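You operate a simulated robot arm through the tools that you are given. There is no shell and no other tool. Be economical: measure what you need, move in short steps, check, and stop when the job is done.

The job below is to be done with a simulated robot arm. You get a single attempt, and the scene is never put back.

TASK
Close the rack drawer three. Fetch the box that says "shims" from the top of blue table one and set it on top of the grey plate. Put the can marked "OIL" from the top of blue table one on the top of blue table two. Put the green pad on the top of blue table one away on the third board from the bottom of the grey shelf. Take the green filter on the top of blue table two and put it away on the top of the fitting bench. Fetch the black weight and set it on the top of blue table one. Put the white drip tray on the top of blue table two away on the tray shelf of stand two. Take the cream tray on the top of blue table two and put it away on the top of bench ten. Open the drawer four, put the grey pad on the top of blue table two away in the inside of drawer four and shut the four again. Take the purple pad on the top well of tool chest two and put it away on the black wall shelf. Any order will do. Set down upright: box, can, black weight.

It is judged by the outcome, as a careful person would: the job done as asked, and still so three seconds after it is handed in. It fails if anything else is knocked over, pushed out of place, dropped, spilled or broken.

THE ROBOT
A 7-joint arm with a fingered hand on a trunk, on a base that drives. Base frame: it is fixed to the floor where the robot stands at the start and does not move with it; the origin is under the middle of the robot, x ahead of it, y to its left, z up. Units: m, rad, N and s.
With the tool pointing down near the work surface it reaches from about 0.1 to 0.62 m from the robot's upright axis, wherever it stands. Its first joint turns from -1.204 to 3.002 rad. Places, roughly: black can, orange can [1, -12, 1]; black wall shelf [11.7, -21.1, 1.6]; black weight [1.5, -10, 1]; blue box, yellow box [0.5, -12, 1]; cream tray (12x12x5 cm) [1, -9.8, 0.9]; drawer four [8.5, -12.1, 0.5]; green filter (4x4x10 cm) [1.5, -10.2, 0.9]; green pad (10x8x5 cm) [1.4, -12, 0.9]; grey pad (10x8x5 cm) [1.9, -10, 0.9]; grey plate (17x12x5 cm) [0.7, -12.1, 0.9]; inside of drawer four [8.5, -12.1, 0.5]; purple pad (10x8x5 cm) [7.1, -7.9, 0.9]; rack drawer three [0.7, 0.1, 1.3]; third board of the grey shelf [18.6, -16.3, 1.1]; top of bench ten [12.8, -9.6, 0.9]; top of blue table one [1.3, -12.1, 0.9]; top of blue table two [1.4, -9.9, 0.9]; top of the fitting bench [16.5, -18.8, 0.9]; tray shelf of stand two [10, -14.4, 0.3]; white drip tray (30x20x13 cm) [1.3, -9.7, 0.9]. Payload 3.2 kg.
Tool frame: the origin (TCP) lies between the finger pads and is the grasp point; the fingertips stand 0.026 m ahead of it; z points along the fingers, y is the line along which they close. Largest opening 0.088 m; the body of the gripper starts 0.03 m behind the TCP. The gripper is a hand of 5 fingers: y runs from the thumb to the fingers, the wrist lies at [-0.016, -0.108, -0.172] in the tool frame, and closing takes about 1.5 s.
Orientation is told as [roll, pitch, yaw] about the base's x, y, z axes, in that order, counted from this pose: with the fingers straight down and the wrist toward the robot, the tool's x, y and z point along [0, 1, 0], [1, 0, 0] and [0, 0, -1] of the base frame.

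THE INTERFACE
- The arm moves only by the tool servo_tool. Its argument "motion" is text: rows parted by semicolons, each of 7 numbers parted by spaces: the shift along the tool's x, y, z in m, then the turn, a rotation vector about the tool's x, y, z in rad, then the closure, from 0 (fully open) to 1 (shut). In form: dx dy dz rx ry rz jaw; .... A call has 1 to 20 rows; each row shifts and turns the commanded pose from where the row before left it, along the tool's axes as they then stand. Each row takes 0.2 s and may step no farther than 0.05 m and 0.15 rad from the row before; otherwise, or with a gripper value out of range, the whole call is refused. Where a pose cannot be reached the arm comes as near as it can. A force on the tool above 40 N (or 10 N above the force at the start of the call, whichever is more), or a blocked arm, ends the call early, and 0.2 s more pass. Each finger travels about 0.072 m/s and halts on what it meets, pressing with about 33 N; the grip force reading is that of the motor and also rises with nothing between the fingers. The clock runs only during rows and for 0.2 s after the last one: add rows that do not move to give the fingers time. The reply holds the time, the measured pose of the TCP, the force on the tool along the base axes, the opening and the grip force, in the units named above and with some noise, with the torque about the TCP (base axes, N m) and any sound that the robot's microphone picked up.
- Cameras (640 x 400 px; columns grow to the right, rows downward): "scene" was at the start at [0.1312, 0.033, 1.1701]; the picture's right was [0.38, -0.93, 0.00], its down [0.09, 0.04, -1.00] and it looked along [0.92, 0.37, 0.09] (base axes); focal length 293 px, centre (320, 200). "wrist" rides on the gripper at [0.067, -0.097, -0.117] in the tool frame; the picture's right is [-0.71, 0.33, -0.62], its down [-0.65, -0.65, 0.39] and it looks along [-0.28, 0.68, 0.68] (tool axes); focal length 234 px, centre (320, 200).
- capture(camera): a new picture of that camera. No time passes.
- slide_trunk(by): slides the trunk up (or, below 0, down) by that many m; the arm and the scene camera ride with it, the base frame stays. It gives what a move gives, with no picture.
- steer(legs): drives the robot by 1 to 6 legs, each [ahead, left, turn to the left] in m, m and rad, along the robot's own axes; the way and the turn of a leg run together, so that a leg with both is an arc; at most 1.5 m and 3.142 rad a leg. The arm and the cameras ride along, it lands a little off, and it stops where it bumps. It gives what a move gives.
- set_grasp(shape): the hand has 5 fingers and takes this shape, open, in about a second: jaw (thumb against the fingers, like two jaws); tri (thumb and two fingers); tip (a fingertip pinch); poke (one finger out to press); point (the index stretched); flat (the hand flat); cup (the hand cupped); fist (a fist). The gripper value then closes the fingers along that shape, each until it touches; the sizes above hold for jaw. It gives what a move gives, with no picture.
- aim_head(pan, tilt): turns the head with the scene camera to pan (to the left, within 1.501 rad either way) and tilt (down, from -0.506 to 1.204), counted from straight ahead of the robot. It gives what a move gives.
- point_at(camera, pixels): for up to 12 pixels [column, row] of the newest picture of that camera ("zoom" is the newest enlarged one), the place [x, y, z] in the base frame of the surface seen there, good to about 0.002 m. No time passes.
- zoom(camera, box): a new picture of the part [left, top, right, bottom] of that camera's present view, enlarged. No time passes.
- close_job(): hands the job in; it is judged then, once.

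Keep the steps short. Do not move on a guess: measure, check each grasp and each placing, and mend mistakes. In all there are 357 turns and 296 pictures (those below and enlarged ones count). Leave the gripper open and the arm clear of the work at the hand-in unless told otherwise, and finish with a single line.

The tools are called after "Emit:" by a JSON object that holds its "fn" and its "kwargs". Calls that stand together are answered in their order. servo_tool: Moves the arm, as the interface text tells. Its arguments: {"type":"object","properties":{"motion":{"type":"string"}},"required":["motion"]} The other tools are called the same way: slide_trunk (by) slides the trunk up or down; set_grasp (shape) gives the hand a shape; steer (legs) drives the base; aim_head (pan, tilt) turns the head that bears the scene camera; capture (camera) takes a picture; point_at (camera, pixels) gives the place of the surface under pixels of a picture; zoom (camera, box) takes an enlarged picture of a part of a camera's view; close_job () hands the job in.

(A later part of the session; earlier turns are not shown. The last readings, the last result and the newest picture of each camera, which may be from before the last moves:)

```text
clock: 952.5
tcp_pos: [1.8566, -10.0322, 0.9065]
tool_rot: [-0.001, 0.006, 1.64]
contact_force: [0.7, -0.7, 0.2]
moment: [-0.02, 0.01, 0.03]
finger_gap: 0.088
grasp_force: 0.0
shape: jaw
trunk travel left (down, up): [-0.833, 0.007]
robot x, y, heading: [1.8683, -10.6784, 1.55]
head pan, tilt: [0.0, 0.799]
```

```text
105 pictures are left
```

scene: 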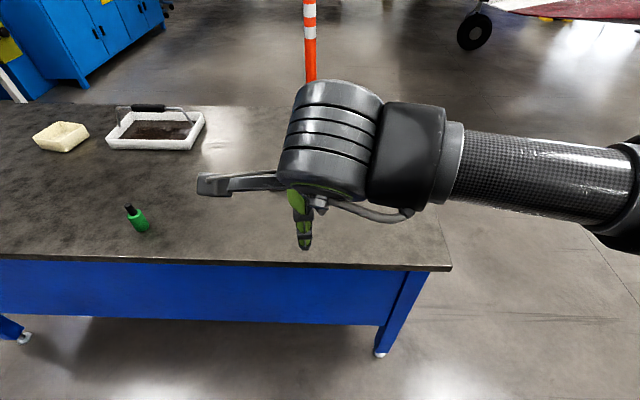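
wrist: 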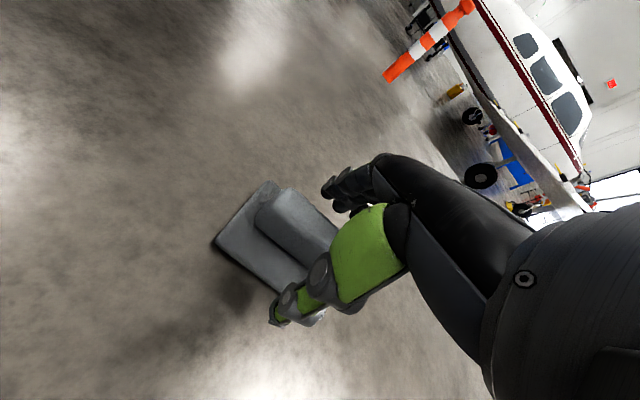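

I close, lift, and draw in.

Emit:
{"fn": "servo_tool", "kwargs": {"motion": "0 0 0 0 0 0 0.4; 0 0 0 0 0 0 0.8; 0 0 0 0 0 0 1; 0 0 0 0 0 0 1; 0 0 0 0 0 0 1; 0 0 0 0 0 0 1; 0 0 0 0 0 0 1; 0 0 -0.03 0 0 0 1; 0 0 -0.05 0 0 0 1; 0 0 -0.05 0 0 0 1; 0 0 -0.05 0 0 0 1; 0 -0.045 -0.02 0 0 0.04 1; 0 -0.05 0 0 0 0.045 1; 0 -0.05 0 0 0 0 1; 0 -0.045 0 0 0 0 1; 0 -0.045 0 0 0 0 1"}}

Emit:
{"fn": "capture", "kwargs": {"camera": "wrist"}}

```text
clock: 955.9
tcp_pos: [1.8587, -10.2682, 1.1077]
tool_rot: [-0.002, 0.001, 1.555]
contact_force: [-0.2, -0.5, -0.8]
moment: [0.07, 0.02, 0.0]
finger_gap: 0.021
grasp_force: 33.4
shape: jaw
trunk travel left (down, up): [-0.833, 0.007]
robot x, y, heading: [1.8676, -10.6758, 1.553]
head pan, tilt: [0.0, 0.799]
```

```text
104 pictures are left
```

wrist: 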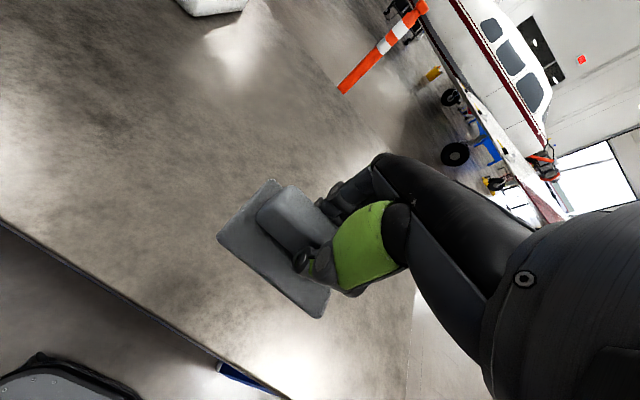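

Held. I drive back to the chest along y≈-10.95, turn there, and strafe in front of the open drawer.

Emit:
{"fn": "steer", "kwargs": {"legs": [[-0.27, 0, 0], [0, 0, -1.553], [1.5, 0, 0], [1.5, 0, 0], [1.5, 0, 0], [1.5, 0, 0]]}}

Emit:
{"fn": "aim_head", "kwargs": {"pan": 0, "tilt": 0.6}}

Emit:
{"fn": "capture", "kwargs": {"camera": "scene"}}

```text
clock: 989.8
tcp_pos: [8.2811, -10.8873, 1.1079]
tool_rot: [-0.002, 0.003, 0.002]
contact_force: [0.4, -0.5, -1.1]
moment: [0.05, 0.0, 0.0]
finger_gap: 0.021
grasp_force: 33.2
shape: jaw
trunk travel left (down, up): [-0.833, 0.007]
robot x, y, heading: [7.8738, -10.8984, 0.001]
head pan, tilt: [0.0, 0.799]
```

```text
clock: 990.5
tcp_pos: [8.282, -10.8878, 1.1064]
tool_rot: [-0.003, 0.005, 0.001]
contact_force: [-0.4, -0.9, -1.3]
moment: [-0.02, -0.01, 0.01]
finger_gap: 0.0209
grasp_force: 32.9
shape: jaw
trunk travel left (down, up): [-0.833, 0.007]
robot x, y, heading: [7.8745, -10.9019, 0.0]
head pan, tilt: [0.0, 0.6]
```

```text
103 pictures are left
```

scene: 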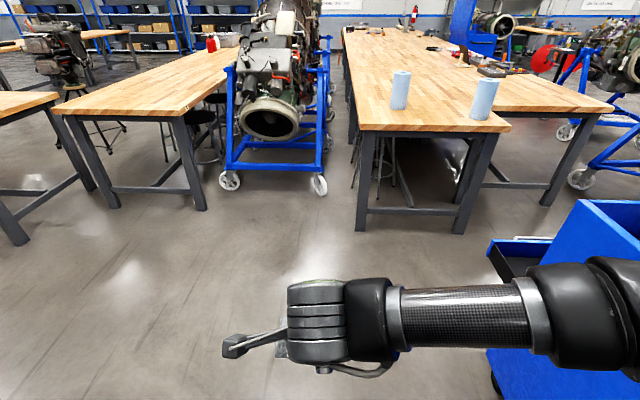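

I measure the bench's west edge against the gap.

Emit:
{"fn": "point_at", "kwargs": {"camera": "scene", "pixels": [[360, 228], [468, 232], [505, 125], [615, 108], [550, 203], [505, 240], [560, 240]]}}

Emit:
{"fn": "steer", "kwargs": {"legs": [[1.49, 0, 0], [0, 0, 3.14]]}}

```text
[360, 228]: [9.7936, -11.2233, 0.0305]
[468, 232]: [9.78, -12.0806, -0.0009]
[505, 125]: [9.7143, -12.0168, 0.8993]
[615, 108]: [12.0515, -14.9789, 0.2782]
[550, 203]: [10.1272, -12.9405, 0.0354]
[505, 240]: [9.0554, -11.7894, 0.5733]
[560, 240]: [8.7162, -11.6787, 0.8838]
```

```text
clock: 1005.2
tcp_pos: [8.9489, -10.9228, 1.1064]
tool_rot: [-0.002, 0.003, -3.124]
contact_force: [-0.7, 0.3, -1.4]
moment: [0.0, -0.01, 0.0]
finger_gap: 0.0206
grasp_force: 32.7
shape: jaw
trunk travel left (down, up): [-0.833, 0.007]
robot x, y, heading: [9.3579, -10.9002, -3.121]
head pan, tilt: [0.0, 0.6]
```

Emit:
{"fn": "steer", "kwargs": {"legs": [[-0.045, 0, -0.02], [0, 1.19, 0]]}}

Emit:
{"fn": "aim_head", "kwargs": {"pan": 0, "tilt": 1.0}}

Emit:
{"fn": "capture", "kwargs": {"camera": "scene"}}

```text
clock: 1011.7
tcp_pos: [8.9865, -12.0972, 1.1076]
tool_rot: [-0.001, 0.004, 3.14]
contact_force: [0.6, -0.3, -3.0]
moment: [0.01, 0.02, 0.04]
finger_gap: 0.0206
grasp_force: 33.2
shape: jaw
trunk travel left (down, up): [-0.833, 0.007]
robot x, y, heading: [9.3916, -12.0853, 3.135]
head pan, tilt: [0.0, 0.6]
```

```text
clock: 1012.6
tcp_pos: [8.9871, -12.0972, 1.1062]
tool_rot: [-0.001, 0.004, 3.14]
contact_force: [0.0, 0.2, -1.6]
moment: [0.02, -0.02, -0.01]
finger_gap: 0.0205
grasp_force: 33.0
shape: jaw
trunk travel left (down, up): [-0.833, 0.007]
robot x, y, heading: [9.3956, -12.0856, 3.138]
head pan, tilt: [0.0, 1.0]
```

```text
102 pictures are left
```

scene: 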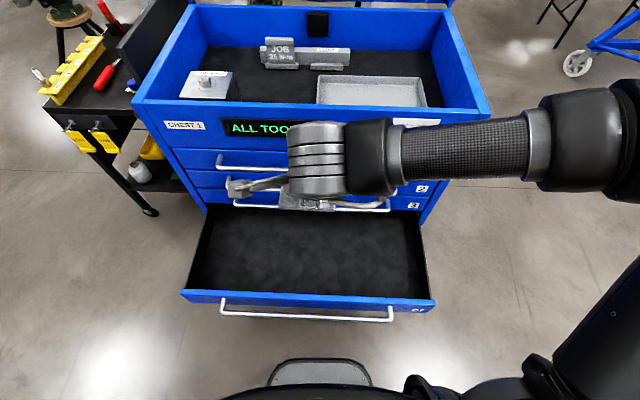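

I measure the drawer's extent.

Emit:
{"fn": "point_at", "kwargs": {"camera": "scene", "pixels": [[310, 296], [310, 285], [310, 250], [310, 220], [310, 315], [200, 280], [420, 280]]}}

```text
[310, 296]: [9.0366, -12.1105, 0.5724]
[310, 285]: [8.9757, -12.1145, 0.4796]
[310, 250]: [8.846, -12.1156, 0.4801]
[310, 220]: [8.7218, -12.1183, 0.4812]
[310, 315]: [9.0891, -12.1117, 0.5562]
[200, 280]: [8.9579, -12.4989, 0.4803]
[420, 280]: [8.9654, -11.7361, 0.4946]
```

I move over the drawer at x≈8.90 and lower the trunk in steps.

Emit:
{"fn": "servo_tool", "kwargs": {"motion": "0 0.03 0 0 0 0 1; 0 0.03 0 0 0 0 1; 0 0.027 0 0 0 0 1; 0 0 0 0 0 0 1"}}

Emit:
{"fn": "slide_trunk", "kwargs": {"by": -0.4}}

Emit:
{"fn": "slide_trunk", "kwargs": {"by": -0.15}}

Emit:
{"fn": "capture", "kwargs": {"camera": "wrist"}}

Emit:
{"fn": "capture", "kwargs": {"camera": "scene"}}

```text
clock: 1013.6
tcp_pos: [8.8985, -12.098, 1.1055]
tool_rot: [-0.001, 0.002, 3.14]
contact_force: [-0.4, -0.5, -0.9]
moment: [-0.01, 0.01, -0.01]
finger_gap: 0.0208
grasp_force: 33.3
shape: jaw
trunk travel left (down, up): [-0.833, 0.007]
robot x, y, heading: [9.3939, -12.0871, 3.137]
head pan, tilt: [0.0, 1.0]
```

```text
clock: 1017.4
tcp_pos: [8.8994, -12.0963, 0.7058]
tool_rot: [-0.002, 0.004, 3.14]
contact_force: [-0.2, 0.2, -1.2]
moment: [0.02, 0.0, 0.0]
finger_gap: 0.0209
grasp_force: 32.7
shape: jaw
trunk travel left (down, up): [-0.433, 0.407]
robot x, y, heading: [9.3914, -12.0829, 3.137]
head pan, tilt: [0.0, 1.0]
```

```text
clock: 1019.2
tcp_pos: [8.8994, -12.0985, 0.5564]
tool_rot: [-0.001, 0.004, 3.139]
contact_force: [-0.2, -0.4, -1.0]
moment: [0.0, -0.02, 0.0]
finger_gap: 0.0206
grasp_force: 32.6
shape: jaw
trunk travel left (down, up): [-0.283, 0.557]
robot x, y, heading: [9.3954, -12.089, 3.138]
head pan, tilt: [0.0, 1.0]
```

```text
101 pictures are left
```

wrist: 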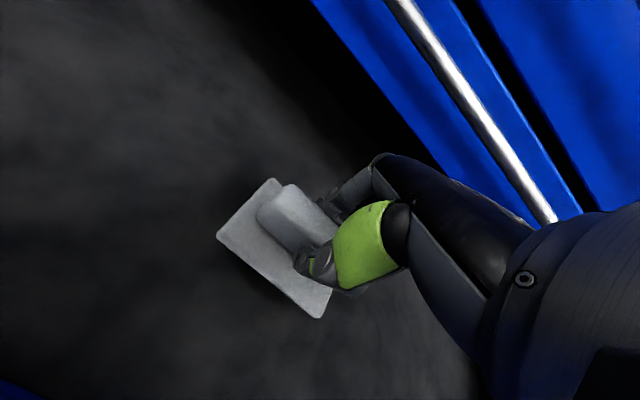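

```text
100 pictures are left
```

scene: 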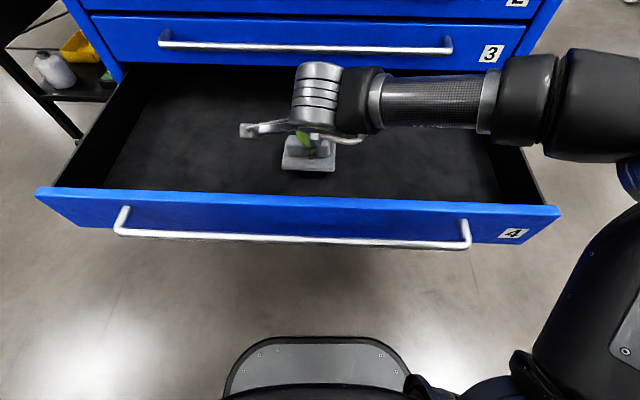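

I lower to contact and release.

Emit:
{"fn": "servo_tool", "kwargs": {"motion": "0 0 0.015 0 0 0 1; 0 0 0.008 0 0 0 1; 0 0 0.004 0 0 0 1; 0 0 0.003 0 0 0 1; 0 0 0 0 0 0 1"}}

```text
clock: 1020.4
tcp_pos: [8.8999, -12.0966, 0.529]
tool_rot: [-0.001, -0.001, 3.14]
contact_force: [0.2, 1.5, 7.5]
moment: [0.02, -0.04, 0.02]
finger_gap: 0.0207
grasp_force: 32.5
shape: jaw
trunk travel left (down, up): [-0.283, 0.557]
robot x, y, heading: [9.3962, -12.0832, 3.133]
head pan, tilt: [0.0, 1.0]
```

Contact. I release, rise, make a fist, retract toward me and lower in front of the drawer front to push it shut.

Emit:
{"fn": "servo_tool", "kwargs": {"motion": "0 0 0 0 0 0 0.6; 0 0 0 0 0 0 0.2; 0 0 0 0 0 0 0; 0 0 0 0 0 0 0; 0 0 0 0 0 0 0; 0 0 -0.02 0 0 0 0; 0 0 -0.05 0 0 0 0; 0 0 -0.05 0 0 0 0; 0 0 -0.05 0 0 0 0; 0 0 -0.04 0 0 0 0"}}

Emit:
{"fn": "capture", "kwargs": {"camera": "scene"}}

Emit:
{"fn": "set_grasp", "kwargs": {"shape": "fist"}}

Emit:
{"fn": "servo_tool", "kwargs": {"motion": "0 -0.045 0 0 0 0 0; 0 -0.045 0 0 0 0 0; 0 -0.045 0 0 0 0 0; 0 -0.045 0 0 0 0 0; 0 -0.045 0 0 0 0 0; 0 -0.035 0 0 0 0 0"}}

Emit:
{"fn": "capture", "kwargs": {"camera": "scene"}}

```text
clock: 1022.6
tcp_pos: [8.8983, -12.0979, 0.737]
tool_rot: [-0.003, 0.007, 3.141]
contact_force: [0.7, 0.0, -1.0]
moment: [-0.02, -0.03, -0.01]
finger_gap: 0.088
grasp_force: 0.1
shape: jaw
trunk travel left (down, up): [-0.283, 0.557]
robot x, y, heading: [9.397, -12.0871, 3.133]
head pan, tilt: [0.0, 1.0]
```

```text
99 pictures are left
```

scene: 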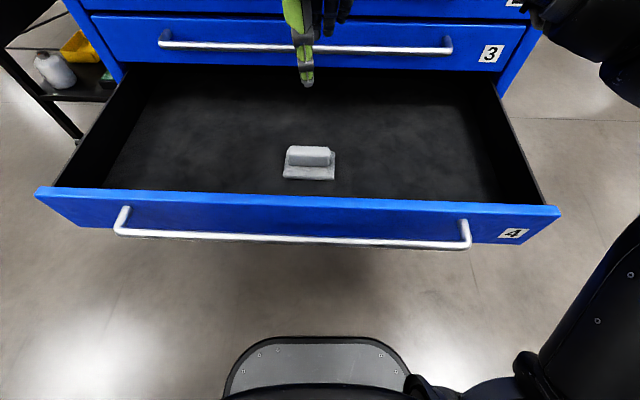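

```text
clock: 1023.5
tcp_pos: [8.899, -12.0982, 0.7369]
tool_rot: [-0.002, 0.003, 3.14]
contact_force: [0.2, 0.3, 0.4]
moment: [0.01, 0.03, -0.01]
finger_gap: 0.0
grasp_force: 0.0
shape: fist
trunk travel left (down, up): [-0.283, 0.557]
robot x, y, heading: [9.3995, -12.0872, 3.141]
head pan, tilt: [0.0, 1.0]
```

```text
clock: 1024.9
tcp_pos: [9.1584, -12.0964, 0.7376]
tool_rot: [0.0, 0.004, 3.136]
contact_force: [0.3, 0.4, 0.1]
moment: [0.02, -0.01, 0.01]
finger_gap: 0.0
grasp_force: 0.0
shape: fist
trunk travel left (down, up): [-0.283, 0.557]
robot x, y, heading: [9.3928, -12.0858, 3.137]
head pan, tilt: [0.0, 1.0]
```

```text
98 pictures are left
```

scene: 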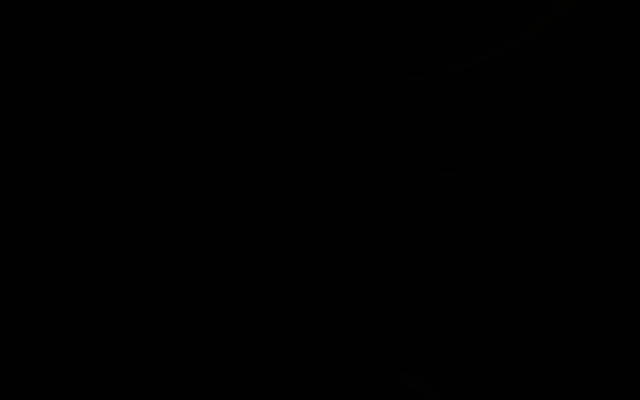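

The pad lies in drawer four. The arm now hides the head camera; I lower by 0.19 m and check with the wrist camera.

Emit:
{"fn": "slide_trunk", "kwargs": {"by": -0.19}}

Emit:
{"fn": "capture", "kwargs": {"camera": "wrist"}}

```text
clock: 1027.0
tcp_pos: [9.1588, -12.0973, 0.5456]
tool_rot: [-0.001, 0.005, 3.139]
contact_force: [0.9, 0.3, 0.5]
moment: [0.05, -0.02, -0.02]
finger_gap: 0.0
grasp_force: 0.0
shape: fist
trunk travel left (down, up): [-0.093, 0.747]
robot x, y, heading: [9.394, -12.0833, 3.135]
head pan, tilt: [0.0, 1.0]
```

```text
97 pictures are left
```

wrist: 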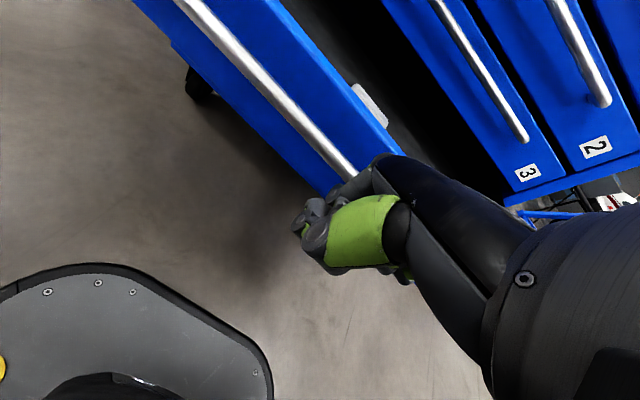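

The fist is in front of the bar. I push forward steadily.

Emit:
{"fn": "servo_tool", "kwargs": {"motion": "0 0.025 0 0 0 0 0; 0 0.025 0 0 0 0 0; 0 0.025 0 0 0 0 0; 0 0.025 0 0 0 0 0; 0 0.025 0 0 0 0 0; 0 0.025 0 0 0 0 0; 0 0.025 0 0 0 0 0; 0 0.025 0 0 0 0 0; 0 0.025 0 0 0 0 0; 0 0.025 0 0 0 0 0; 0 0.025 0 0 0 0 0"}}

Emit:
{"fn": "capture", "kwargs": {"camera": "scene"}}

```text
clock: 1029.4
tcp_pos: [8.8821, -12.0973, 0.5452]
tool_rot: [-0.002, 0.005, 3.141]
contact_force: [0.5, -0.1, 0.2]
moment: [0.0, -0.01, -0.01]
finger_gap: 0.0003
grasp_force: 0.0
shape: fist
trunk travel left (down, up): [-0.093, 0.747]
robot x, y, heading: [9.3929, -12.0848, 3.138]
head pan, tilt: [0.0, 1.0]
```

```text
96 pictures are left
```

scene: 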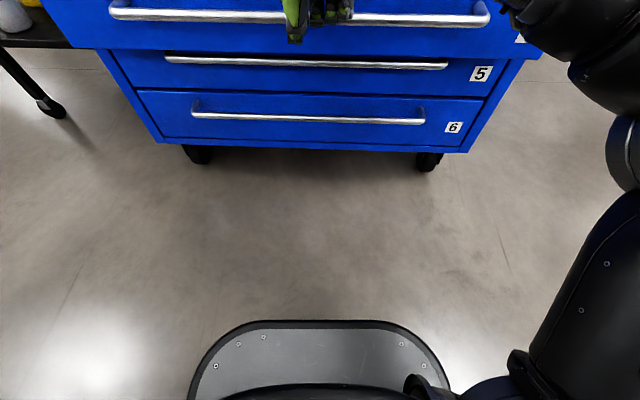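

It is nearly shut. I push the remaining ~6 cm gently until the stop.

Emit:
{"fn": "servo_tool", "kwargs": {"motion": "0 0.02 0 0 0 0 0; 0 0.02 0 0 0 0 0; 0 0.01 0 0 0 0 0; 0 0.008 0 0 0 0 0; 0 0.005 0 0 0 0 0; 0 0.005 0 0 0 0 0; 0 0.005 0 0 0 0 0"}}

Emit:
{"fn": "aim_head", "kwargs": {"pan": 0, "tilt": 0.7}}

Emit:
{"fn": "capture", "kwargs": {"camera": "scene"}}

```text
clock: 1031.0
tcp_pos: [8.8096, -12.096, 0.5473]
tool_rot: [-0.001, 0.002, 3.139]
contact_force: [2.0, 0.5, 2.1]
moment: [0.02, 0.11, -0.04]
finger_gap: 0.0
grasp_force: 0.0
shape: fist
trunk travel left (down, up): [-0.093, 0.747]
robot x, y, heading: [9.3969, -12.0863, 3.137]
head pan, tilt: [0.0, 1.0]
```

```text
clock: 1031.8
tcp_pos: [8.8109, -12.0966, 0.5468]
tool_rot: [-0.002, 0.001, 3.139]
contact_force: [0.9, -0.2, 2.4]
moment: [0.01, 0.04, 0.0]
finger_gap: 0.0
grasp_force: 0.0
shape: fist
trunk travel left (down, up): [-0.093, 0.747]
robot x, y, heading: [9.3947, -12.0841, 3.134]
head pan, tilt: [0.0, 0.7]
```

```text
95 pictures are left
```

scene: 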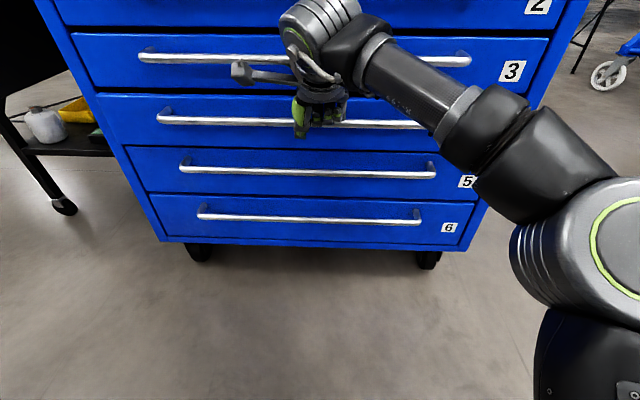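

I compare bar and front positions of drawers 3, 4 and 5.

Emit:
{"fn": "point_at", "kwargs": {"camera": "scene", "pixels": [[220, 117], [220, 168], [220, 58], [200, 140], [200, 185], [200, 75], [400, 140], [400, 190]]}}

```text
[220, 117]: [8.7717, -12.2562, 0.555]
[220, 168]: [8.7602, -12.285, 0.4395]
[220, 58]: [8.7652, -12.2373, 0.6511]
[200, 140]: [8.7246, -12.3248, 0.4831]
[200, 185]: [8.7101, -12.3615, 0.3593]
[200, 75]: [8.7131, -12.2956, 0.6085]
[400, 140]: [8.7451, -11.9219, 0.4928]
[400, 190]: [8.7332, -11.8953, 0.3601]
```

Drawer 4 still stands ~1.1 cm proud. I push a little further.

Emit:
{"fn": "servo_tool", "kwargs": {"motion": "0 0.005 0 0 0 0 0; 0 0.005 0 0 0 0 0; 0 0.005 0 0 0 0 0; 0 0.004 0 0 0 0 0; 0 0 0 0 0 0 0"}}

Emit:
{"fn": "capture", "kwargs": {"camera": "scene"}}

Emit:
{"fn": "point_at", "kwargs": {"camera": "scene", "pixels": [[220, 117], [200, 140], [200, 185], [200, 75], [400, 140], [400, 190]]}}

```text
clock: 1033.0
tcp_pos: [8.7927, -12.0976, 0.5462]
tool_rot: [-0.001, 0.002, 3.14]
contact_force: [6.1, -0.1, 6.2]
moment: [0.08, 0.18, -0.07]
finger_gap: 0.0
grasp_force: 0.0
shape: fist
trunk travel left (down, up): [-0.093, 0.747]
robot x, y, heading: [9.3959, -12.0851, 3.136]
head pan, tilt: [0.0, 0.7]
```

```text
94 pictures are left
```

scene: 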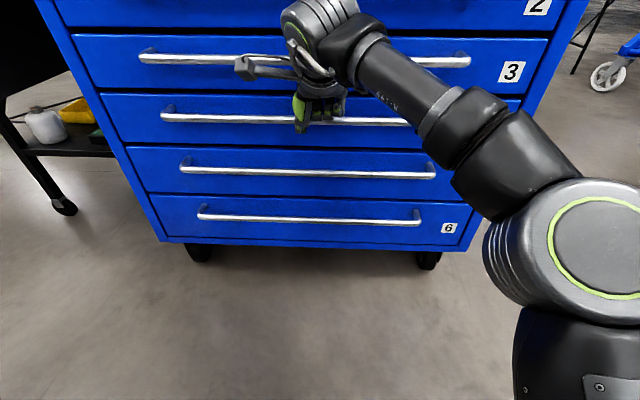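

```text
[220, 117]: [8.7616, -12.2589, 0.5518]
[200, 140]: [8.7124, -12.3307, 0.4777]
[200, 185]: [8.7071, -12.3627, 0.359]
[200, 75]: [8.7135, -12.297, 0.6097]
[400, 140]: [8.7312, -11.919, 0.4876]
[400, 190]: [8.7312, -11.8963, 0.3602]
```

Drawer four is shut flush. I retract, and use the low camera to look south at stand two's tray shelf.

Emit:
{"fn": "servo_tool", "kwargs": {"motion": "0 -0.045 0 0 0 0 0; 0 -0.045 0 0 0 0 0; 0 -0.045 0 0 0 0 0"}}

Emit:
{"fn": "set_grasp", "kwargs": {"shape": "jaw"}}

Emit:
{"fn": "aim_head", "kwargs": {"pan": 1.5, "tilt": 0.3}}

Emit:
{"fn": "capture", "kwargs": {"camera": "scene"}}

```text
clock: 1033.8
tcp_pos: [8.9269, -12.0978, 0.5461]
tool_rot: [-0.003, 0.002, 3.138]
contact_force: [0.0, -0.7, -0.9]
moment: [-0.01, 0.03, 0.0]
finger_gap: 0.0002
grasp_force: 0.0
shape: fist
trunk travel left (down, up): [-0.093, 0.747]
robot x, y, heading: [9.3967, -12.0861, 3.138]
head pan, tilt: [0.0, 0.7]
```

```text
clock: 1034.7
tcp_pos: [8.9271, -12.0974, 0.5457]
tool_rot: [-0.001, 0.003, 3.138]
contact_force: [0.1, -0.6, -0.9]
moment: [-0.02, 0.02, 0.03]
finger_gap: 0.0878
grasp_force: 0.0
shape: jaw
trunk travel left (down, up): [-0.093, 0.747]
robot x, y, heading: [9.3922, -12.0829, 3.14]
head pan, tilt: [0.0, 0.7]
```

```text
clock: 1036.3
tcp_pos: [8.9269, -12.0973, 0.5466]
tool_rot: [-0.003, 0.003, 3.139]
contact_force: [0.3, 0.1, -0.6]
moment: [0.02, 0.03, 0.0]
finger_gap: 0.088
grasp_force: 0.1
shape: jaw
trunk travel left (down, up): [-0.093, 0.747]
robot x, y, heading: [9.3963, -12.0817, 3.137]
head pan, tilt: [1.499, 0.3]
```

```text
93 pictures are left
```

scene: 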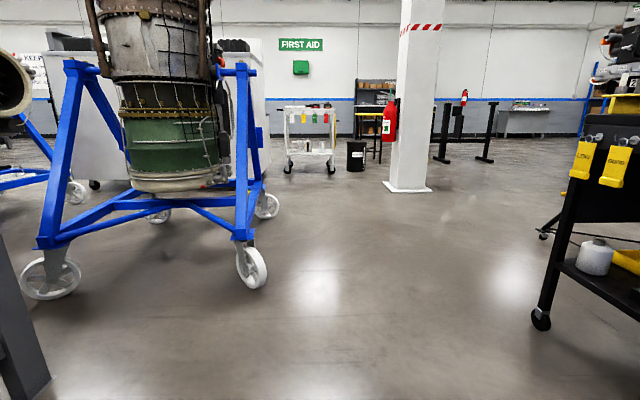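

Emit:
{"fn": "zoom", "kwargs": {"camera": "scene", "box": [0, 120, 300, 310]}}

Emit:
{"fn": "point_at", "kwargs": {"camera": "zoom", "pixels": [[110, 350], [535, 300], [570, 180], [330, 200], [400, 130], [300, 150], [340, 170], [260, 185], [490, 250], [90, 240]]}}

```text
2.11 times, centred on (150, 215) of scene
```

zoom: 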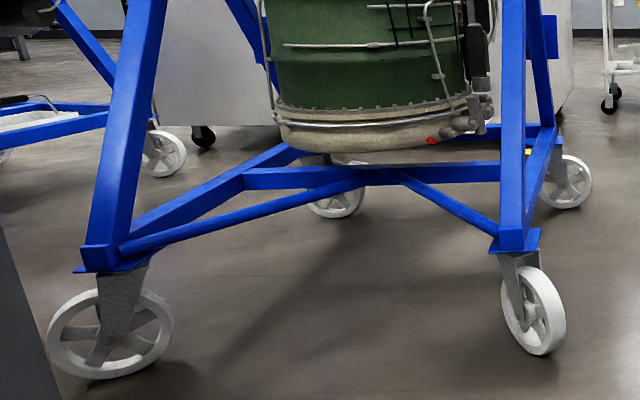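

```text
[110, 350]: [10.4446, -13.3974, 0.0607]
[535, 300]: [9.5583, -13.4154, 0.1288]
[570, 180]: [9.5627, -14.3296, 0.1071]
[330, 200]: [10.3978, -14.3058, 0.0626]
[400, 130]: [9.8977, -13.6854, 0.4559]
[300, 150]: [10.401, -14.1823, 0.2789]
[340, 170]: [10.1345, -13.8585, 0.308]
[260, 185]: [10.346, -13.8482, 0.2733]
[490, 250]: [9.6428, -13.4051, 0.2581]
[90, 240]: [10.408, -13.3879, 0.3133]
```

The tray shelf must be on the stand's south side. I raise the trunk, turn south and drive down the x≈9.1 corridor to inspect it.

Emit:
{"fn": "slide_trunk", "kwargs": {"by": 0.4}}

Emit:
{"fn": "slide_trunk", "kwargs": {"by": 0.3}}

Emit:
{"fn": "servo_tool", "kwargs": {"motion": "0 -0.05 0 0 0 0 0; 0 -0.03 0 0 0 0 0"}}

Emit:
{"fn": "steer", "kwargs": {"legs": [[0, 0, 1.57], [0, -0.27, 0], [1.4, 0, 0], [1.4, 0, 0]]}}

Emit:
{"fn": "aim_head", "kwargs": {"pan": 1.4, "tilt": 0.6}}

Emit:
{"fn": "capture", "kwargs": {"camera": "scene"}}

```text
clock: 1040.1
tcp_pos: [8.9269, -12.0973, 0.9464]
tool_rot: [-0.003, 0.003, 3.139]
contact_force: [-0.3, -0.4, 0.6]
moment: [0.02, -0.01, 0.0]
finger_gap: 0.0878
grasp_force: 0.0
shape: jaw
trunk travel left (down, up): [-0.493, 0.347]
robot x, y, heading: [9.3943, -12.0844, 3.137]
head pan, tilt: [1.499, 0.3]
```

```text
clock: 1043.1
tcp_pos: [8.9273, -12.0969, 1.2456]
tool_rot: [-0.001, 0.004, 3.14]
contact_force: [-1.1, -0.3, -0.4]
moment: [0.0, 0.0, 0.01]
finger_gap: 0.0877
grasp_force: 0.1
shape: jaw
trunk travel left (down, up): [-0.793, 0.047]
robot x, y, heading: [9.3942, -12.0845, 3.137]
head pan, tilt: [1.499, 0.3]
```

```text
clock: 1043.7
tcp_pos: [9.0078, -12.0983, 1.2474]
tool_rot: [-0.002, 0.004, 3.14]
contact_force: [-0.3, 0.0, 0.1]
moment: [0.02, -0.03, 0.01]
finger_gap: 0.0881
grasp_force: 0.0
shape: jaw
trunk travel left (down, up): [-0.793, 0.047]
robot x, y, heading: [9.3968, -12.0862, 3.138]
head pan, tilt: [1.499, 0.3]
```

```text
clock: 1062.6
tcp_pos: [9.0856, -15.2802, 1.2449]
tool_rot: [-0.002, 0.003, -1.588]
contact_force: [0.1, -0.5, 0.1]
moment: [0.01, 0.02, 0.01]
finger_gap: 0.088
grasp_force: 0.1
shape: jaw
trunk travel left (down, up): [-0.793, 0.047]
robot x, y, heading: [9.0801, -14.8908, -1.592]
head pan, tilt: [1.499, 0.3]
```

```text
clock: 1063.4
tcp_pos: [9.0847, -15.2786, 1.2465]
tool_rot: [0.0, 0.005, -1.589]
contact_force: [-0.7, -0.4, 0.3]
moment: [0.01, 0.01, 0.03]
finger_gap: 0.088
grasp_force: 0.1
shape: jaw
trunk travel left (down, up): [-0.793, 0.047]
robot x, y, heading: [9.0783, -14.8908, -1.591]
head pan, tilt: [1.4, 0.6]
```

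```text
91 pictures are left
```

scene: 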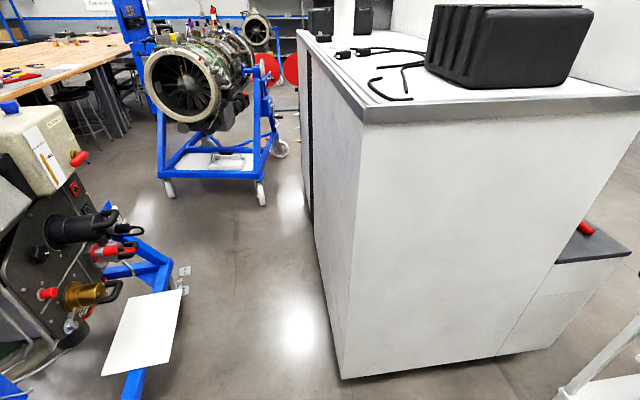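

A white shelf panel sticks out at (143,333) on the stand's south side. I measure it and the cabinet opposite.

Emit:
{"fn": "point_at", "kwargs": {"camera": "scene", "pixels": [[130, 305], [180, 293], [102, 372], [165, 362], [143, 333], [345, 375], [315, 240], [90, 300], [160, 265], [75, 210], [135, 390], [270, 190]]}}

Emit:
{"fn": "aim_head", "kwargs": {"pan": 1.5, "tilt": 1.0}}

Emit:
{"fn": "capture", "kwargs": {"camera": "scene"}}

```text
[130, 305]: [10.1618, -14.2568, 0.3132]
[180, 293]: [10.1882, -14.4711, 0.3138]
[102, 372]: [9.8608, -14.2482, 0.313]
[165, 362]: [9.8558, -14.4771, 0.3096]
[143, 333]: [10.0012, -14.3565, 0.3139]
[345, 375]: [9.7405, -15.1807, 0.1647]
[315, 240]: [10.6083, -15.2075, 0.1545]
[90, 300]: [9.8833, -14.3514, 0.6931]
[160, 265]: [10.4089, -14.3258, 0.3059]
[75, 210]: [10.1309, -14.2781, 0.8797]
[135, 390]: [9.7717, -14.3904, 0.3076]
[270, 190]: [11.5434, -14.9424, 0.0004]
```

```text
clock: 1064.3
tcp_pos: [9.0858, -15.279, 1.2448]
tool_rot: [-0.003, 0.004, -1.587]
contact_force: [0.4, 0.3, 0.2]
moment: [-0.01, 0.01, -0.03]
finger_gap: 0.0879
grasp_force: 0.1
shape: jaw
trunk travel left (down, up): [-0.793, 0.047]
robot x, y, heading: [9.0799, -14.8922, -1.592]
head pan, tilt: [1.499, 1.0]
```

```text
90 pictures are left
```

scene: 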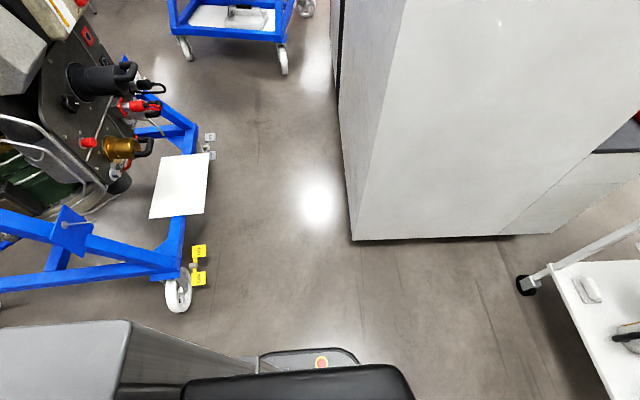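

The shelf spans x 9.86–10.18, y −14.25…−14.475, top z=0.313 — just the tray's size. I go back to table two the same way for the drip tray.

Emit:
{"fn": "steer", "kwargs": {"legs": [[-1.4, 0, 0], [-1.4, 0, 0], [-1.15, 0, 0], [0, 0, -1.55], [1.5, 0, 0], [1.5, 0, 0]]}}

Emit:
{"fn": "steer", "kwargs": {"legs": [[1.5, 0, 0], [1.5, 0, 0], [1.5, 0, 0], [0.3, 0, 0], [0, 0, -1.57]]}}

Emit:
{"fn": "aim_head", "kwargs": {"pan": 0, "tilt": 0.7}}

Emit:
{"fn": "capture", "kwargs": {"camera": "scene"}}

```text
clock: 1101.4
tcp_pos: [5.7524, -10.9023, 1.2457]
tool_rot: [-0.001, 0.003, 3.141]
contact_force: [-0.5, -0.1, 0.5]
moment: [-0.01, -0.01, -0.02]
finger_gap: 0.0877
grasp_force: 0.0
shape: jaw
trunk travel left (down, up): [-0.793, 0.047]
robot x, y, heading: [6.1402, -10.8897, 3.137]
head pan, tilt: [1.499, 1.0]
```

```text
clock: 1128.3
tcp_pos: [1.3316, -10.4559, 1.247]
tool_rot: [-0.001, 0.003, 1.563]
contact_force: [0.4, -0.8, 0.6]
moment: [0.0, -0.01, -0.01]
finger_gap: 0.0879
grasp_force: 0.1
shape: jaw
trunk travel left (down, up): [-0.793, 0.047]
robot x, y, heading: [1.342, -10.8434, 1.556]
head pan, tilt: [1.499, 1.0]
```

```text
clock: 1129.9
tcp_pos: [1.3315, -10.4548, 1.2459]
tool_rot: [-0.002, 0.004, 1.563]
contact_force: [0.4, 0.5, 0.5]
moment: [-0.01, 0.01, 0.01]
finger_gap: 0.0879
grasp_force: 0.1
shape: jaw
trunk travel left (down, up): [-0.793, 0.047]
robot x, y, heading: [1.3456, -10.8445, 1.561]
head pan, tilt: [0.0, 0.7]
```

```text
89 pictures are left
```

scene: 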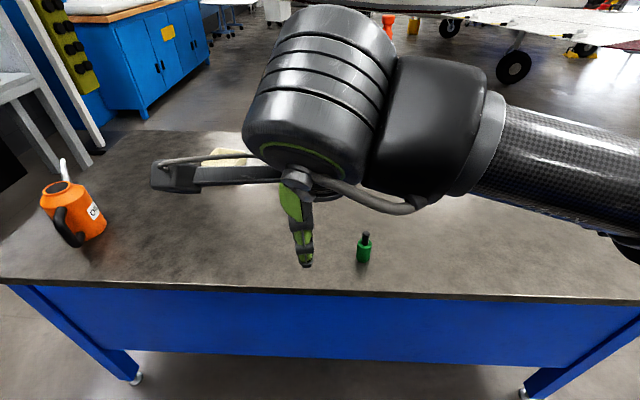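

The drip tray is beyond reach from the south; I'll fetch both trays from the north side later. The green filter is near: I take it now. I align in front of it.

Emit:
{"fn": "steer", "kwargs": {"legs": [[0.14, -0.13, 0]]}}

Emit:
{"fn": "capture", "kwargs": {"camera": "wrist"}}

Emit:
{"fn": "capture", "kwargs": {"camera": "scene"}}

```text
clock: 1131.5
tcp_pos: [1.4642, -10.3199, 1.2463]
tool_rot: [-0.002, 0.003, 1.558]
contact_force: [0.0, -0.3, 0.0]
moment: [-0.01, 0.01, 0.0]
finger_gap: 0.0879
grasp_force: 0.0
shape: jaw
trunk travel left (down, up): [-0.793, 0.047]
robot x, y, heading: [1.4742, -10.7042, 1.558]
head pan, tilt: [0.0, 0.7]
```

```text
88 pictures are left
```

wrist: 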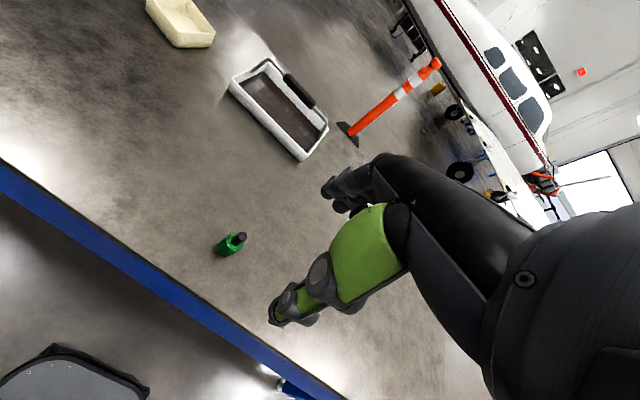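

```text
87 pictures are left
```

scene: 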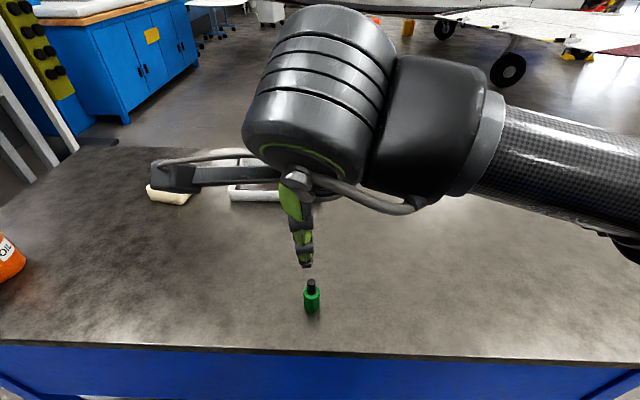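

Emit:
{"fn": "point_at", "kwargs": {"camera": "wrist", "pixels": [[226, 246], [241, 236], [236, 240], [222, 243], [350, 134], [300, 155], [268, 60], [232, 80]]}}

Emit:
{"fn": "point_at", "kwargs": {"camera": "scene", "pixels": [[311, 283], [312, 303], [306, 300], [318, 300]]}}

```text
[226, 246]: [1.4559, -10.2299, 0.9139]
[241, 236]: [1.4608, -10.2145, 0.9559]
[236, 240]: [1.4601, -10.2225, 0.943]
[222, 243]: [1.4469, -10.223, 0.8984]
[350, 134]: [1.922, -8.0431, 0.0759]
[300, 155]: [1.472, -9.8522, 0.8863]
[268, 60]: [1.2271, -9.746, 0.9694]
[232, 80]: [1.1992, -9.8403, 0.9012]
```

```text
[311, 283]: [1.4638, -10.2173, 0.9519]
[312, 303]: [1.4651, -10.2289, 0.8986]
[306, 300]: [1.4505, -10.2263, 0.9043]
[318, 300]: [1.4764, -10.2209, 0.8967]
```

Filter centre (1.463,-10.213), body to z≈0.925, cap to 0.956. I move over it and descend carefully, watching force.

Emit:
{"fn": "servo_tool", "kwargs": {"motion": "0 0.04 0 0 0 0 0; 0 0.04 0 0 0 0 0; 0 0.027 0 0 0 0 0; 0 0 0.05 0 0 0 0; 0 0 0.05 0 0 0 0; 0 0 0.05 0 0 0 0; 0 0 0.05 0 0 0 0; 0 0 0.05 0 0 0 0; 0 0 0.04 0 0 0 0; 0 0 0.02 0 0 0 0; 0 0 0 0 0 0 0"}}

Emit:
{"fn": "capture", "kwargs": {"camera": "wrist"}}

```text
clock: 1133.9
tcp_pos: [1.4665, -10.2111, 0.9361]
tool_rot: [-0.003, 0.002, 1.561]
contact_force: [0.0, -0.5, -0.7]
moment: [0.0, -0.02, 0.02]
finger_gap: 0.0878
grasp_force: 0.1
shape: jaw
trunk travel left (down, up): [-0.793, 0.047]
robot x, y, heading: [1.477, -10.7043, 1.555]
head pan, tilt: [0.0, 0.7]
```

```text
86 pictures are left
```

wrist: 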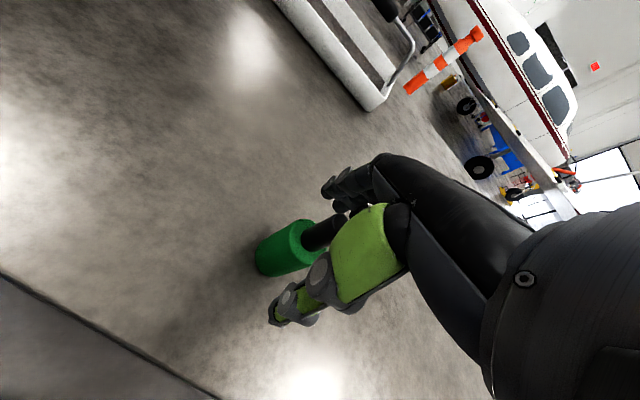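

I go down in 4 mm steps to about z=0.918.

Emit:
{"fn": "servo_tool", "kwargs": {"motion": "0 0 0.005 0 0 0 0; 0 0 0.005 0 0 0 0; 0 0 0.004 0 0 0 0; 0 0 0.004 0 0 0 0; 0 0 0 0 0 0 0"}}

```text
clock: 1135.1
tcp_pos: [1.4651, -10.2124, 0.9179]
tool_rot: [-0.002, 0.005, 1.561]
contact_force: [-0.2, 0.7, -0.2]
moment: [0.0, -0.04, -0.03]
finger_gap: 0.0878
grasp_force: 0.1
shape: jaw
trunk travel left (down, up): [-0.793, 0.047]
robot x, y, heading: [1.4754, -10.7073, 1.557]
head pan, tilt: [0.0, 0.7]
```

Emit:
{"fn": "servo_tool", "kwargs": {"motion": "0 0 0.004 0 0 0 0; 0 0 0.004 0 0 0 0; 0 0 0 0 0 0 0.3; 0 0 0 0 0 0 0.6; 0 0 0 0 0 0 1; 0 0 0 0 0 0 1; 0 0 0 0 0 0 1; 0 0 0 0 0 0 1; 0 0 0 0 0 0 1; 0 0 -0.02 0 0 0 1; 0 0 -0.03 0 0 0 1; 0 0 0 0 0 0 1"}}

Emit:
{"fn": "capture", "kwargs": {"camera": "wrist"}}

```text
clock: 1137.7
tcp_pos: [1.4642, -10.2129, 0.9593]
tool_rot: [-0.003, 0.003, 1.559]
contact_force: [0.0, -0.5, -0.5]
moment: [-0.02, -0.02, 0.02]
finger_gap: 0.0287
grasp_force: 33.3
shape: jaw
trunk travel left (down, up): [-0.793, 0.047]
robot x, y, heading: [1.4714, -10.7053, 1.554]
head pan, tilt: [0.0, 0.7]
```

```text
85 pictures are left
```

wrist: 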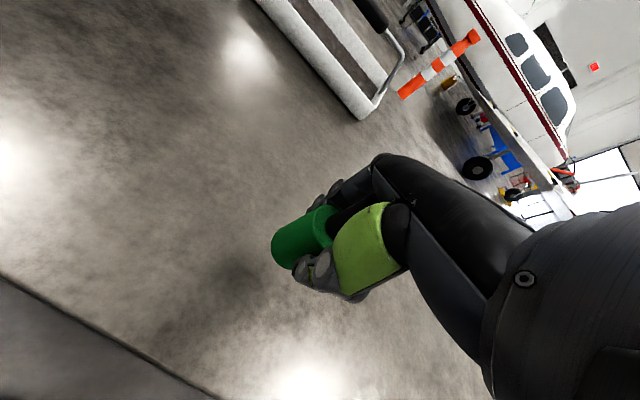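

Held upright (gap 0.029). I lift and draw in, then take the known route to the fitting bench.

Emit:
{"fn": "servo_tool", "kwargs": {"motion": "0 0 -0.05 0 0 0 1; 0 0 -0.05 0 0 0 1; 0 0 -0.05 0 0 0 1; 0 -0.045 -0.02 0 0 0 1; 0 -0.045 0 0 0 0 1"}}

Emit:
{"fn": "steer", "kwargs": {"legs": [[-0.3, 0, 0], [0, 0, -1.557], [1.5, 0, 0], [1.4, 0, 0], [0, 0, -1.43]]}}

Emit:
{"fn": "steer", "kwargs": {"legs": [[1.5, 0, 0], [1.5, 0, 0], [1.5, 0, 0], [1.5, 0, 0], [1.5, 0, 0], [0, 0, 1.43]]}}

Emit:
{"fn": "steer", "kwargs": {"legs": [[1.5, 0, 0], [1.5, 0, 0], [1.5, 0, 0], [1.5, 0, 0], [1.5, 0, 0]]}}

```text
clock: 1138.9
tcp_pos: [1.4642, -10.3034, 1.1293]
tool_rot: [-0.003, 0.004, 1.559]
contact_force: [0.4, -0.8, -0.5]
moment: [0.02, -0.04, -0.02]
finger_gap: 0.0286
grasp_force: 33.2
shape: jaw
trunk travel left (down, up): [-0.793, 0.047]
robot x, y, heading: [1.4722, -10.7065, 1.555]
head pan, tilt: [0.0, 0.7]
```

```text
clock: 1161.7
tcp_pos: [4.4147, -11.4179, 1.1286]
tool_rot: [-0.002, 0.003, -1.446]
contact_force: [-0.7, -0.4, -0.8]
moment: [0.02, 0.02, -0.02]
finger_gap: 0.0282
grasp_force: 33.3
shape: jaw
trunk travel left (down, up): [-0.793, 0.047]
robot x, y, heading: [4.3505, -11.0218, -1.451]
head pan, tilt: [0.0, 0.7]
```

```text
clock: 1200.9
tcp_pos: [5.6226, -18.494, 1.1287]
tool_rot: [-0.002, 0.004, -0.04]
contact_force: [-0.2, -0.5, -1.3]
moment: [-0.02, -0.01, -0.01]
finger_gap: 0.0282
grasp_force: 32.9
shape: jaw
trunk travel left (down, up): [-0.793, 0.047]
robot x, y, heading: [5.219, -18.4973, -0.046]
head pan, tilt: [0.0, 0.7]
```

```text
clock: 1236.3
tcp_pos: [13.0861, -18.9059, 1.1277]
tool_rot: [-0.001, 0.004, -0.06]
contact_force: [0.7, 0.4, -0.8]
moment: [-0.03, 0.04, 0.01]
finger_gap: 0.0281
grasp_force: 33.2
shape: jaw
trunk travel left (down, up): [-0.793, 0.047]
robot x, y, heading: [12.6831, -18.8969, -0.065]
head pan, tilt: [0.0, 0.7]
```

I drive up to the bench's west end and look at its top.

Emit:
{"fn": "steer", "kwargs": {"legs": [[0, 0, 0.1], [1.1, 0, 0], [1.1, 0, 0]]}}

Emit:
{"fn": "aim_head", "kwargs": {"pan": -0.1, "tilt": 0.6}}

Emit:
{"fn": "capture", "kwargs": {"camera": "scene"}}

```text
clock: 1247.7
tcp_pos: [15.2892, -18.8201, 1.1285]
tool_rot: [-0.001, 0.004, 0.018]
contact_force: [0.2, 0.3, -0.7]
moment: [0.02, -0.02, -0.02]
finger_gap: 0.0285
grasp_force: 32.9
shape: jaw
trunk travel left (down, up): [-0.793, 0.047]
robot x, y, heading: [14.8908, -18.8415, 0.018]
head pan, tilt: [0.0, 0.7]
```

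```text
clock: 1248.3
tcp_pos: [15.2896, -18.8201, 1.1295]
tool_rot: [-0.002, 0.003, 0.02]
contact_force: [0.8, 0.4, -0.8]
moment: [0.0, -0.04, 0.0]
finger_gap: 0.0282
grasp_force: 33.0
shape: jaw
trunk travel left (down, up): [-0.793, 0.047]
robot x, y, heading: [14.8864, -18.8406, 0.017]
head pan, tilt: [-0.099, 0.6]
```

```text
84 pictures are left
```

scene: 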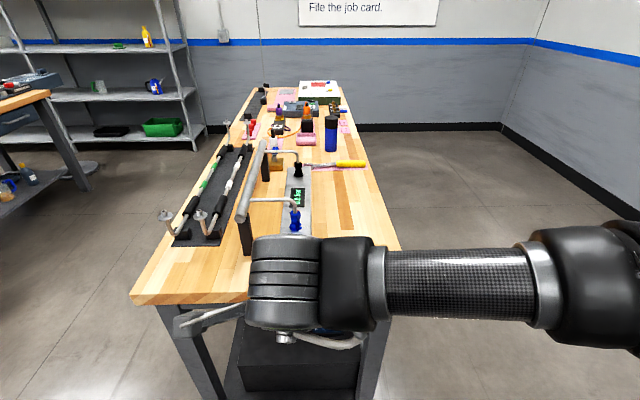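

There is free wood at the near-left and along the right side. I measure.

Emit:
{"fn": "point_at", "kwargs": {"camera": "scene", "pixels": [[200, 270], [160, 285], [220, 255], [365, 215], [345, 195], [380, 240], [355, 240], [135, 300], [390, 250], [250, 245], [215, 235], [320, 215]]}}

```text
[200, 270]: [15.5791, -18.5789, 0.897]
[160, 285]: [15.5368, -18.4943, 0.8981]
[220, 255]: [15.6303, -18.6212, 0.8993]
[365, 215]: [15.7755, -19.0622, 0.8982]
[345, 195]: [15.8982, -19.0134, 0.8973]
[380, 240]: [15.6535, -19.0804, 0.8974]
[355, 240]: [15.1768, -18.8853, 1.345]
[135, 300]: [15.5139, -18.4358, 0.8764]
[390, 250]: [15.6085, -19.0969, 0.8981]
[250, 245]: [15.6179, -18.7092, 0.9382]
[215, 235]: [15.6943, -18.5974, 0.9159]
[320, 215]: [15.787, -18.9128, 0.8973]
```

The strip at y≈-19.0 west end is free (x 15.5–15.85). I shift right 0.18 and ahead 0.26, aiming at (15.62,-19.01).

Emit:
{"fn": "steer", "kwargs": {"legs": [[0, -0.185, 0], [0.26, 0, 0]]}}

Emit:
{"fn": "servo_tool", "kwargs": {"motion": "0 0.035 0 0 0 0 1; 0 0.035 0 0 0 0 1; 0 0 0.05 0 0 0 1; 0 0 0.05 0 0 0 1; 0 0 0.04 0 0 0 1; 0 0 0 0 0 0 1"}}

Emit:
{"fn": "capture", "kwargs": {"camera": "wrist"}}

Emit:
{"fn": "capture", "kwargs": {"camera": "scene"}}

```text
clock: 1251.4
tcp_pos: [15.5535, -18.9995, 1.1294]
tool_rot: [-0.002, 0.004, 0.02]
contact_force: [0.0, -0.7, -0.9]
moment: [-0.01, -0.01, 0.04]
finger_gap: 0.0279
grasp_force: 32.9
shape: jaw
trunk travel left (down, up): [-0.793, 0.047]
robot x, y, heading: [15.1506, -19.0197, 0.018]
head pan, tilt: [-0.099, 0.6]
```

```text
clock: 1252.8
tcp_pos: [15.6224, -18.9989, 0.9875]
tool_rot: [-0.001, 0.002, 0.02]
contact_force: [-0.2, 0.3, -0.1]
moment: [-0.05, -0.03, -0.01]
finger_gap: 0.0279
grasp_force: 33.1
shape: jaw
trunk travel left (down, up): [-0.793, 0.047]
robot x, y, heading: [15.1476, -19.0218, 0.02]
head pan, tilt: [-0.099, 0.6]
```

```text
83 pictures are left
```

wrist: 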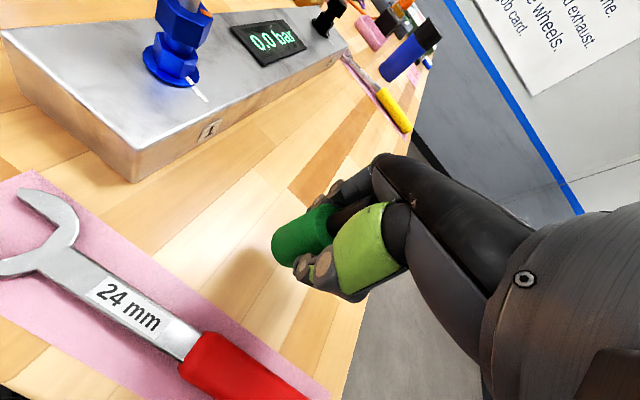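

```text
82 pictures are left
```

scene: 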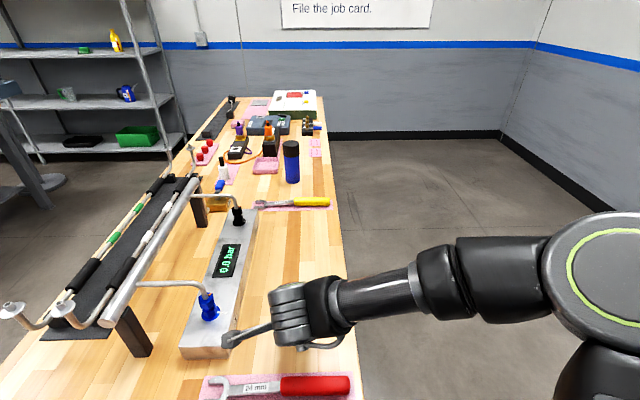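

A wrench on a pink mat lies at the near edge. I measure the mat edge versus the drop point.

Emit:
{"fn": "point_at", "kwargs": {"camera": "wrist", "pixels": [[100, 215], [200, 300], [300, 385], [250, 330], [140, 180], [250, 260], [330, 240], [220, 360]]}}

Emit:
{"fn": "point_at", "kwargs": {"camera": "scene", "pixels": [[300, 374], [345, 372], [215, 376], [270, 365], [320, 383]]}}

```text
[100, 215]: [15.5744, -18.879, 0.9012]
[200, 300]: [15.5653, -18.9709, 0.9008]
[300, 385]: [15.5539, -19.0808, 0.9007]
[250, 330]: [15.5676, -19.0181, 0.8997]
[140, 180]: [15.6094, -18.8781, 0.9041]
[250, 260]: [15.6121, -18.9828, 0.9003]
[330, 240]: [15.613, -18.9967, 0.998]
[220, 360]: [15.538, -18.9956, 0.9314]
```

```text
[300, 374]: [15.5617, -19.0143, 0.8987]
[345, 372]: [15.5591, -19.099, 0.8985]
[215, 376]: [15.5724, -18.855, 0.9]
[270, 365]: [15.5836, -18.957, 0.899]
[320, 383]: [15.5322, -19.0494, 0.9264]
```

I move 4 cm further in, clear of the wrench, then lower to contact.

Emit:
{"fn": "servo_tool", "kwargs": {"motion": "0 0.04 0 0 0 0 1; 0 0 0.02 0 0 0 1; 0 0 0.012 0 0 0 1; 0 0 0.004 0 0 0 1; 0 0 0.002 0 0 0 1; 0 0 0 0 0 0 1"}}

```text
clock: 1254.2
tcp_pos: [15.6639, -18.9976, 0.9499]
tool_rot: [-0.001, 0.004, 0.021]
contact_force: [0.0, -0.4, 0.3]
moment: [-0.01, -0.01, 0.03]
finger_gap: 0.0283
grasp_force: 33.1
shape: jaw
trunk travel left (down, up): [-0.793, 0.047]
robot x, y, heading: [15.1495, -19.0197, 0.018]
head pan, tilt: [-0.099, 0.6]
```

Emit:
{"fn": "servo_tool", "kwargs": {"motion": "0 0 0.002 0 0 0 1; 0 0 0.002 0 0 0 1; 0 0 0 0 0 0 1"}}

```text
clock: 1255.0
tcp_pos: [15.663, -18.9982, 0.9498]
tool_rot: [0.001, -0.002, 0.021]
contact_force: [0.4, 1.0, 13.2]
moment: [-0.04, 0.0, -0.03]
finger_gap: 0.0283
grasp_force: 32.9
shape: jaw
trunk travel left (down, up): [-0.793, 0.047]
robot x, y, heading: [15.151, -19.0197, 0.016]
head pan, tilt: [-0.099, 0.6]
```

Contact. I ease 2 mm, open slowly and rise.

Emit:
{"fn": "servo_tool", "kwargs": {"motion": "0 0 -0.002 0 0 0 1; 0 0 0 0 0 0 0.6; 0 0 0 0 0 0 0.4; 0 0 0 0 0 0 0.2; 0 0 0 0 0 0 0; 0 0 0 0 0 0 0; 0 0 -0.02 0 0 0 0; 0 0 -0.03 0 0 0 0; 0 0 -0.05 0 0 0 0; 0 0 -0.05 0 0 0 0; 0 -0.04 0 0 0 0 0; 0 -0.04 0 0 0 0 0"}}

Emit:
{"fn": "capture", "kwargs": {"camera": "wrist"}}

```text
clock: 1257.6
tcp_pos: [15.5803, -19.0001, 1.0974]
tool_rot: [-0.002, 0.001, 0.022]
contact_force: [-0.1, 0.2, 0.5]
moment: [-0.04, -0.03, 0.0]
finger_gap: 0.0879
grasp_force: 0.0
shape: jaw
trunk travel left (down, up): [-0.793, 0.047]
robot x, y, heading: [15.1535, -19.0235, 0.017]
head pan, tilt: [-0.099, 0.6]
```

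```text
81 pictures are left
```

wrist: 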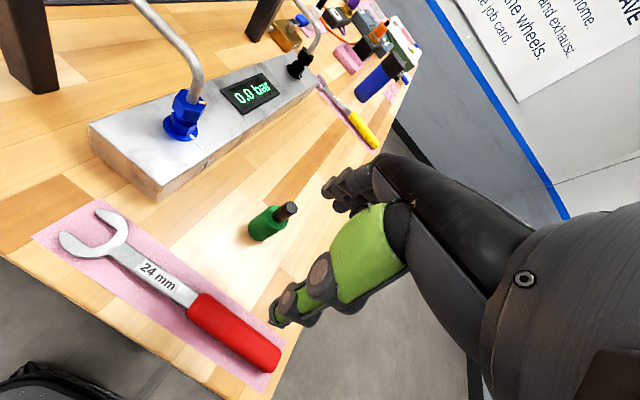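

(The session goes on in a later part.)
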